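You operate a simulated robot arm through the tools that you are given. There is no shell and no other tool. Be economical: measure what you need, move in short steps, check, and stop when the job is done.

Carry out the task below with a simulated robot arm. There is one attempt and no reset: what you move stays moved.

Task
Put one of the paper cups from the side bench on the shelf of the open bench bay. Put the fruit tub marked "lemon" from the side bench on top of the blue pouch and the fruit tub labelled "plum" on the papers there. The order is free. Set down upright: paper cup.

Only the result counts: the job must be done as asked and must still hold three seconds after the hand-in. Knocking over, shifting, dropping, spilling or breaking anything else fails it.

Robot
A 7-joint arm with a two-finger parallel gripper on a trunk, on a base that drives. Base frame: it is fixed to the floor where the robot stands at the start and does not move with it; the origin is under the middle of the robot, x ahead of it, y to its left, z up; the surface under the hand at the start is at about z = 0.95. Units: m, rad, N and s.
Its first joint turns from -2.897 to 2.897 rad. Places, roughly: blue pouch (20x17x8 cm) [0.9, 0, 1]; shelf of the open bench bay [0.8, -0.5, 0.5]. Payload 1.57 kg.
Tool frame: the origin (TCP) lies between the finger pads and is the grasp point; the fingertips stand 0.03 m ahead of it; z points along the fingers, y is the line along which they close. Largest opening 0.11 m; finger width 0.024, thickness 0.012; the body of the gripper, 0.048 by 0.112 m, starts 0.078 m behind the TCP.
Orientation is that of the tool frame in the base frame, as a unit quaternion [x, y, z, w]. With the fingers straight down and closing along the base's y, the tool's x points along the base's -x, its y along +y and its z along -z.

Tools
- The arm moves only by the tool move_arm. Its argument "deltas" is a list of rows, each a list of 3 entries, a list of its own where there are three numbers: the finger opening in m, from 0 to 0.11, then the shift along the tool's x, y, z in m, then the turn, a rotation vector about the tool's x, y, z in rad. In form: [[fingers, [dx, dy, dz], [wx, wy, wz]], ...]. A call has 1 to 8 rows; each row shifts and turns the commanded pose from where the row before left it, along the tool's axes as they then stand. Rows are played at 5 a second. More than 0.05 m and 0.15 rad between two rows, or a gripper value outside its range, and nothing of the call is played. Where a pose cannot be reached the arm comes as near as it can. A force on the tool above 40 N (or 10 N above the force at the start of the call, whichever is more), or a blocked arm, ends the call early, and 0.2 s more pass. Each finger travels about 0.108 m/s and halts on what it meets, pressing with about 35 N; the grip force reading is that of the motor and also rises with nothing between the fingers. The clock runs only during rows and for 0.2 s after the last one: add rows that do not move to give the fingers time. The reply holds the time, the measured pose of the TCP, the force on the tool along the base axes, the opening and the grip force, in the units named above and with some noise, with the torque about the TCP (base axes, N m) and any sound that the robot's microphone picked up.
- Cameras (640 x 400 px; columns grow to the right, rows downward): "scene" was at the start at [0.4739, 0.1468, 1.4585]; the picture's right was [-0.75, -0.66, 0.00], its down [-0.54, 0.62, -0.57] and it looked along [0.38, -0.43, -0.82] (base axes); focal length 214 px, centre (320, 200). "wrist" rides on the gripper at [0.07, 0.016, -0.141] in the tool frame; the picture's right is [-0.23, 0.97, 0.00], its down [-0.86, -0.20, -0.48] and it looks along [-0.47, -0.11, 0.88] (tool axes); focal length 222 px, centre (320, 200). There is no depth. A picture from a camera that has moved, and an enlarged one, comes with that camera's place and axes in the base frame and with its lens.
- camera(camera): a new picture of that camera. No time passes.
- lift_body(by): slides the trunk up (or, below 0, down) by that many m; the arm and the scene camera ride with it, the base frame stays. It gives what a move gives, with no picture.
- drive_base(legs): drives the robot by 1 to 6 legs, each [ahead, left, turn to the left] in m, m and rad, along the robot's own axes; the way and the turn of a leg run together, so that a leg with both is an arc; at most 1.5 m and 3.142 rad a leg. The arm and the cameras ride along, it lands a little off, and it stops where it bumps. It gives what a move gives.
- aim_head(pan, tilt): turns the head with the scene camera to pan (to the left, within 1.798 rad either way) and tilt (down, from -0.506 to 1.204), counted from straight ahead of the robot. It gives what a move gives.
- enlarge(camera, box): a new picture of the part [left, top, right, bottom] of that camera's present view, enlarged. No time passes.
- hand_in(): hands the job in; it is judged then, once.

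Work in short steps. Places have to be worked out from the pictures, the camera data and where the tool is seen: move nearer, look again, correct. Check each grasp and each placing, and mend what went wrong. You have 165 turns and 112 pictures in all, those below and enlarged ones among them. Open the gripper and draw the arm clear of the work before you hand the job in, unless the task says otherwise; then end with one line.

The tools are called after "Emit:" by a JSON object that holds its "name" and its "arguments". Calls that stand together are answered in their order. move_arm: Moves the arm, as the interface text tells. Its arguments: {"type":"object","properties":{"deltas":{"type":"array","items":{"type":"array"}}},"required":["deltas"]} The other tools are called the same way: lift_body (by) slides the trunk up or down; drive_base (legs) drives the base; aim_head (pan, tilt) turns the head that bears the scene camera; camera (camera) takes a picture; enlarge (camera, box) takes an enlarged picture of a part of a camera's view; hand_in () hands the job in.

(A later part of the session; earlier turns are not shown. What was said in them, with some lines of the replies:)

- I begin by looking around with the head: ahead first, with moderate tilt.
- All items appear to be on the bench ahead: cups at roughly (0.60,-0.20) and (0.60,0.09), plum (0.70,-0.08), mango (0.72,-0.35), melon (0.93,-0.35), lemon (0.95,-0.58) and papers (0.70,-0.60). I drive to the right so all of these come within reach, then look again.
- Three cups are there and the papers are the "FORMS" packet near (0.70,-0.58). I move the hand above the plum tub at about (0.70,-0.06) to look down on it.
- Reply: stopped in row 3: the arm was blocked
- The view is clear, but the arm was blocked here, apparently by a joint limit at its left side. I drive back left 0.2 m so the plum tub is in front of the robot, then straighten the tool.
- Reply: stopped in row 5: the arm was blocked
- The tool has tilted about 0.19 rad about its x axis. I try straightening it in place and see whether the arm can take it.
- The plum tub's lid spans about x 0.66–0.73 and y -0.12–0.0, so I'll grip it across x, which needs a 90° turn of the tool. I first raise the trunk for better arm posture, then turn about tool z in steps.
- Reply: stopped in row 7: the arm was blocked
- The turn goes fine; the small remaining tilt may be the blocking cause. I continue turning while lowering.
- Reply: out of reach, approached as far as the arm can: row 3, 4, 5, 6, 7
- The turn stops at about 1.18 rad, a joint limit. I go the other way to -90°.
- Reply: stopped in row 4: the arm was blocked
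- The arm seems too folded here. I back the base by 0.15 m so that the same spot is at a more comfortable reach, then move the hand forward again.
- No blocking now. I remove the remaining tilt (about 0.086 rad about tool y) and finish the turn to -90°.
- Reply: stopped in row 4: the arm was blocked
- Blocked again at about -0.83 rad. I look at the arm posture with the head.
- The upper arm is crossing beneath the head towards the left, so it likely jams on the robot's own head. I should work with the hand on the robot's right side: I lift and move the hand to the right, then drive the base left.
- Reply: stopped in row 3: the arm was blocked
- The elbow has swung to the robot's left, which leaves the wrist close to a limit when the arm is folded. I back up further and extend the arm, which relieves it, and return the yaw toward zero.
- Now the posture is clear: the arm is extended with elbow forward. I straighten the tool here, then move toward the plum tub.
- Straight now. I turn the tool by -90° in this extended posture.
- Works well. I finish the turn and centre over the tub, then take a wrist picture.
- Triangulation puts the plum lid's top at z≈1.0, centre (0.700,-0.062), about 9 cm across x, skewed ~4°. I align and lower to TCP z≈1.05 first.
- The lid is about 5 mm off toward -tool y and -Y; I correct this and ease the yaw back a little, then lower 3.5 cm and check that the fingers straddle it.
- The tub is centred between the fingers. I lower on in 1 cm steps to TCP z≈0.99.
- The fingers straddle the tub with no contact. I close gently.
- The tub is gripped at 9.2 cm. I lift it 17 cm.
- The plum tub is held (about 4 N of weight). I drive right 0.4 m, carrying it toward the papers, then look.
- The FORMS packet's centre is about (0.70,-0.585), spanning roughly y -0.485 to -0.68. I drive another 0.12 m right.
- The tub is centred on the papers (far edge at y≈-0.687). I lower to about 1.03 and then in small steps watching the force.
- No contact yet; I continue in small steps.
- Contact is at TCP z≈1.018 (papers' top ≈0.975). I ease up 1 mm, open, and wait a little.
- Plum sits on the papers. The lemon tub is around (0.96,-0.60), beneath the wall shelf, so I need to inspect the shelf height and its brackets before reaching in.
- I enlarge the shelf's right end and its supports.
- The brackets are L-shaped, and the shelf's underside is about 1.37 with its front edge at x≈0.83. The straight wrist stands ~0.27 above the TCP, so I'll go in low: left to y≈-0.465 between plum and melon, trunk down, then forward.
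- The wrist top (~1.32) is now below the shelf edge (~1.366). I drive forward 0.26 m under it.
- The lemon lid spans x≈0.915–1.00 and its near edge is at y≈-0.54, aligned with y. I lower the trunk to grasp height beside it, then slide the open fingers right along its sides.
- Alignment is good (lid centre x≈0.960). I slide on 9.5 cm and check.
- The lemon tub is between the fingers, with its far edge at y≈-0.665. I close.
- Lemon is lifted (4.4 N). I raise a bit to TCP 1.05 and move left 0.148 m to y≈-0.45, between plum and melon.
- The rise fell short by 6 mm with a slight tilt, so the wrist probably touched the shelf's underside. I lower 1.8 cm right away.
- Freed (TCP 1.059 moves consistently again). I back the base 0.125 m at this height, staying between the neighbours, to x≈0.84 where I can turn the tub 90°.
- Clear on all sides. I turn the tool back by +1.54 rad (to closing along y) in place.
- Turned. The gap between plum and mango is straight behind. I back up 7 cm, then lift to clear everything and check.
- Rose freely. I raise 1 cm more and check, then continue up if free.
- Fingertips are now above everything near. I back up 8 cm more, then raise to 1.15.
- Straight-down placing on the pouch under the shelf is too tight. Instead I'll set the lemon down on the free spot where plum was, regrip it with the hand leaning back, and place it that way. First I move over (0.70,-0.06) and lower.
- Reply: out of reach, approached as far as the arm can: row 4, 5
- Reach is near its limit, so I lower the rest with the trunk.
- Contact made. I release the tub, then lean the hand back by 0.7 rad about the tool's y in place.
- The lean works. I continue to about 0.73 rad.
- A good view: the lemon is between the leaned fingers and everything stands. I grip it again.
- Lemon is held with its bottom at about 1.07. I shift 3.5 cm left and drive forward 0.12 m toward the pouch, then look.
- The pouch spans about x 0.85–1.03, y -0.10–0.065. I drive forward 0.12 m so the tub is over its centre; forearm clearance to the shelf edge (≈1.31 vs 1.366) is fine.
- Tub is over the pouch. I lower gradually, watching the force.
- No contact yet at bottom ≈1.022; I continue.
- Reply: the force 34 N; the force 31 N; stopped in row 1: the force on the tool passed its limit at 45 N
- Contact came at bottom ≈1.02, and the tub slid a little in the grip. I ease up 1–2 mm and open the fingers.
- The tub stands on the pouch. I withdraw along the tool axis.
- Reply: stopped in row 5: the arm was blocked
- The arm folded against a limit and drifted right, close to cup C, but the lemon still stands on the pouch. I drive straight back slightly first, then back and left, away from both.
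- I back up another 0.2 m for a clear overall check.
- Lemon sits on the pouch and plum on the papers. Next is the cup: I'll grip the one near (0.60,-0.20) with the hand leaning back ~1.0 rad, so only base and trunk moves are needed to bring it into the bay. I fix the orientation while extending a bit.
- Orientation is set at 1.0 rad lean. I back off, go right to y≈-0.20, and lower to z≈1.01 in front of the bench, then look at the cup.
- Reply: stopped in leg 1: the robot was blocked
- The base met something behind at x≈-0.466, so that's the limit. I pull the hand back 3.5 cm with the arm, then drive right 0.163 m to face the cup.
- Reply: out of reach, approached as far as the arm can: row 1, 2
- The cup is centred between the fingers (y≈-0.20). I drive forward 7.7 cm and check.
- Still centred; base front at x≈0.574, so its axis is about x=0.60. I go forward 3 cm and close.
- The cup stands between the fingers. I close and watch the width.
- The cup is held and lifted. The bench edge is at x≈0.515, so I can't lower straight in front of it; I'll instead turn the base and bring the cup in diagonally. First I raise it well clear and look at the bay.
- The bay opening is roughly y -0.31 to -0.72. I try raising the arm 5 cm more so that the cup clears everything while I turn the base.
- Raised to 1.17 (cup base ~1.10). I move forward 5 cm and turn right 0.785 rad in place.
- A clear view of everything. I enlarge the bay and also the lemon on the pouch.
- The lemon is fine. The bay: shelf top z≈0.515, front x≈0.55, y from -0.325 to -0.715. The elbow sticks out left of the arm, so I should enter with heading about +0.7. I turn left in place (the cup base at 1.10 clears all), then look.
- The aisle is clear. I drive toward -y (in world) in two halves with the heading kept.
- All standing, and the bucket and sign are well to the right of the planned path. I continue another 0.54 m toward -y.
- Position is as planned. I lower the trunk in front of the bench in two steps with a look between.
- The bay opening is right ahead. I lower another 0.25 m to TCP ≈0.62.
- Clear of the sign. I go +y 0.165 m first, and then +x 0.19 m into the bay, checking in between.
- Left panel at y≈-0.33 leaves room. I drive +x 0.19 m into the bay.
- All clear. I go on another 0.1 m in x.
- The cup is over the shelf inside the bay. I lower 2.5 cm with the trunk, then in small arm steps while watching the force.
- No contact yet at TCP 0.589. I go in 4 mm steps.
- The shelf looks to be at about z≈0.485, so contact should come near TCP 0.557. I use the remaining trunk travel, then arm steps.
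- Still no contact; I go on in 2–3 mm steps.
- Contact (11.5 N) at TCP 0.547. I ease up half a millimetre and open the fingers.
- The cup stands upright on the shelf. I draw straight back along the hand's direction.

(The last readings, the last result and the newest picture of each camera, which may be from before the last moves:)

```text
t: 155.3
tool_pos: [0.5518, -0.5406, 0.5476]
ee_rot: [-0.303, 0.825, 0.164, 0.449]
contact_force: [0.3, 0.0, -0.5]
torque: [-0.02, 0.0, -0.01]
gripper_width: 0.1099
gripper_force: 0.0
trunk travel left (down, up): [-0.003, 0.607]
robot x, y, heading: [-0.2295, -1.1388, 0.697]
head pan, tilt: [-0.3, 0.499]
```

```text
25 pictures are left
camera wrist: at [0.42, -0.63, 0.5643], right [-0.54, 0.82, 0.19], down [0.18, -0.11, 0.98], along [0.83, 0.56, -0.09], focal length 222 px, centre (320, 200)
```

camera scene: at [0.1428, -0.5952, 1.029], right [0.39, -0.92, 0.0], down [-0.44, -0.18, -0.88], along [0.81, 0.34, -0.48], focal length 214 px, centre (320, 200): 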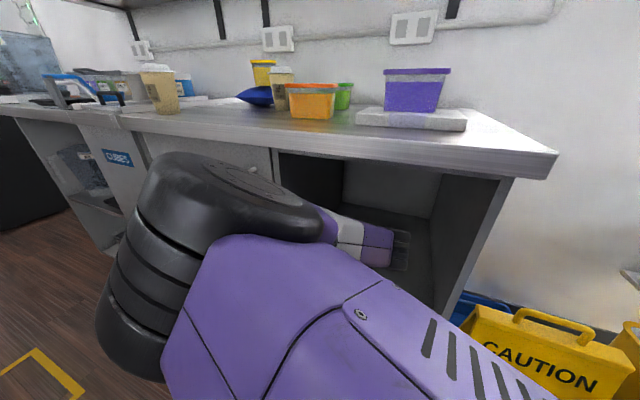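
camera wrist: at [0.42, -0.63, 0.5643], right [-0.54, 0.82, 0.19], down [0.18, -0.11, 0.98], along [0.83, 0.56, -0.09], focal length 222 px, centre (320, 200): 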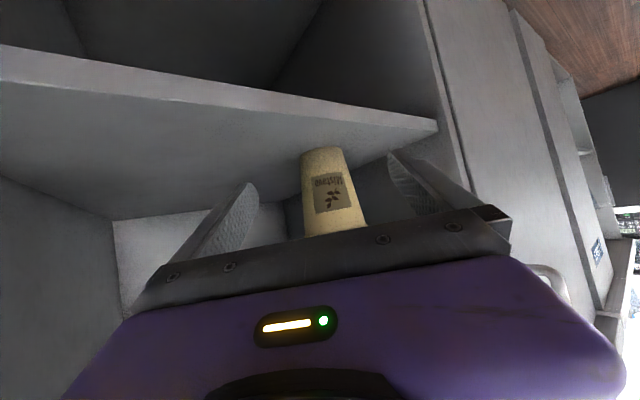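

The cup stands well inside the bay. I withdraw further in -x, clear of the bench, and check everything.

Emit:
{"name": "drive_base", "arguments": {"legs": [[-0.1, 0.083, 0.0]]}}

Emit:
{"name": "lift_body", "arguments": {"by": 0.15}}

Emit:
{"name": "camera", "arguments": {"camera": "scene"}}

Emit:
{"name": "camera", "arguments": {"camera": "wrist"}}

```text
t: 156.6
tool_pos: [0.4193, -0.5408, 0.5456]
ee_rot: [-0.303, 0.825, 0.163, 0.448]
contact_force: [0.0, 0.1, 0.1]
torque: [0.03, 0.03, -0.01]
gripper_width: 0.1098
gripper_force: 0.1
trunk travel left (down, up): [-0.003, 0.607]
robot x, y, heading: [-0.3595, -1.1358, 0.698]
head pan, tilt: [-0.3, 0.499]
```

```text
t: 158.4
tool_pos: [0.4203, -0.5398, 0.6968]
ee_rot: [-0.304, 0.825, 0.165, 0.448]
contact_force: [-0.5, 0.3, -0.2]
torque: [-0.03, 0.02, 0.02]
gripper_width: 0.1102
gripper_force: 0.0
trunk travel left (down, up): [-0.153, 0.457]
robot x, y, heading: [-0.3638, -1.1355, 0.698]
head pan, tilt: [-0.3, 0.499]
```

```text
24 pictures are left
camera scene: at [-0.0804, -0.672, 1.125], right [0.39, -0.92, 0.0], down [-0.44, -0.19, -0.88], along [0.81, 0.34, -0.48], focal length 214 px, centre (320, 200)
```

scene: 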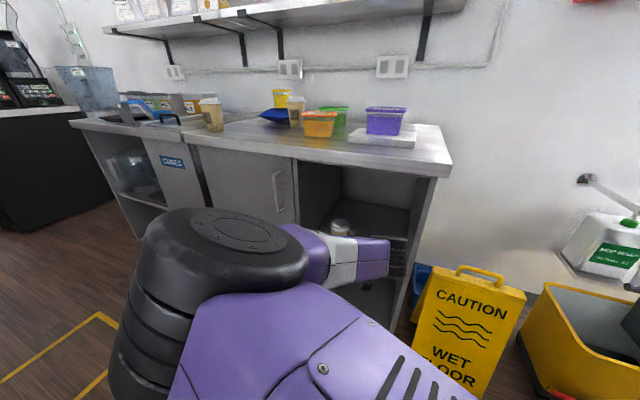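

```text
23 pictures are left
camera wrist: at [0.2892, -0.6293, 0.7142], right [-0.54, 0.82, 0.19], down [0.18, -0.11, 0.98], along [0.83, 0.56, -0.09], focal length 222 px, centre (320, 200)
```

wrist: 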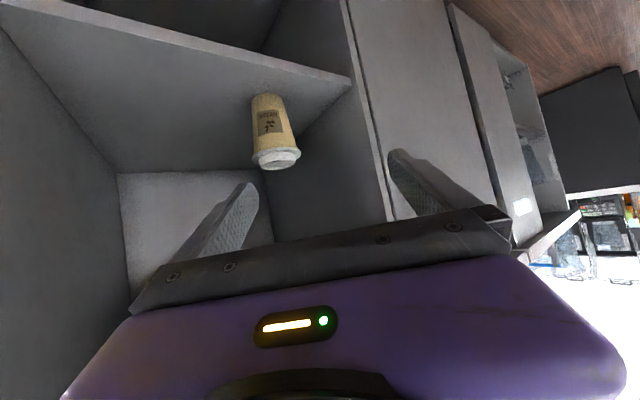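

The cup stands upright on the bay shelf, lemon sits on the pouch, plum on the papers, and the gripper is open and clear. I hand in.

Emit:
{"name": "hand_in", "arguments": {}}

```text
The job is handed in.
```

The job is handed in: one paper cup stands upright on the shelf of the open bench bay, the lemon tub is on the blue pouch and the plum tub is on the papers; along the way the wrist brushed the underside of the wall shelf and the base bumped something behind it once, with nothing seen moved or knocked over in the pictures afterwards.
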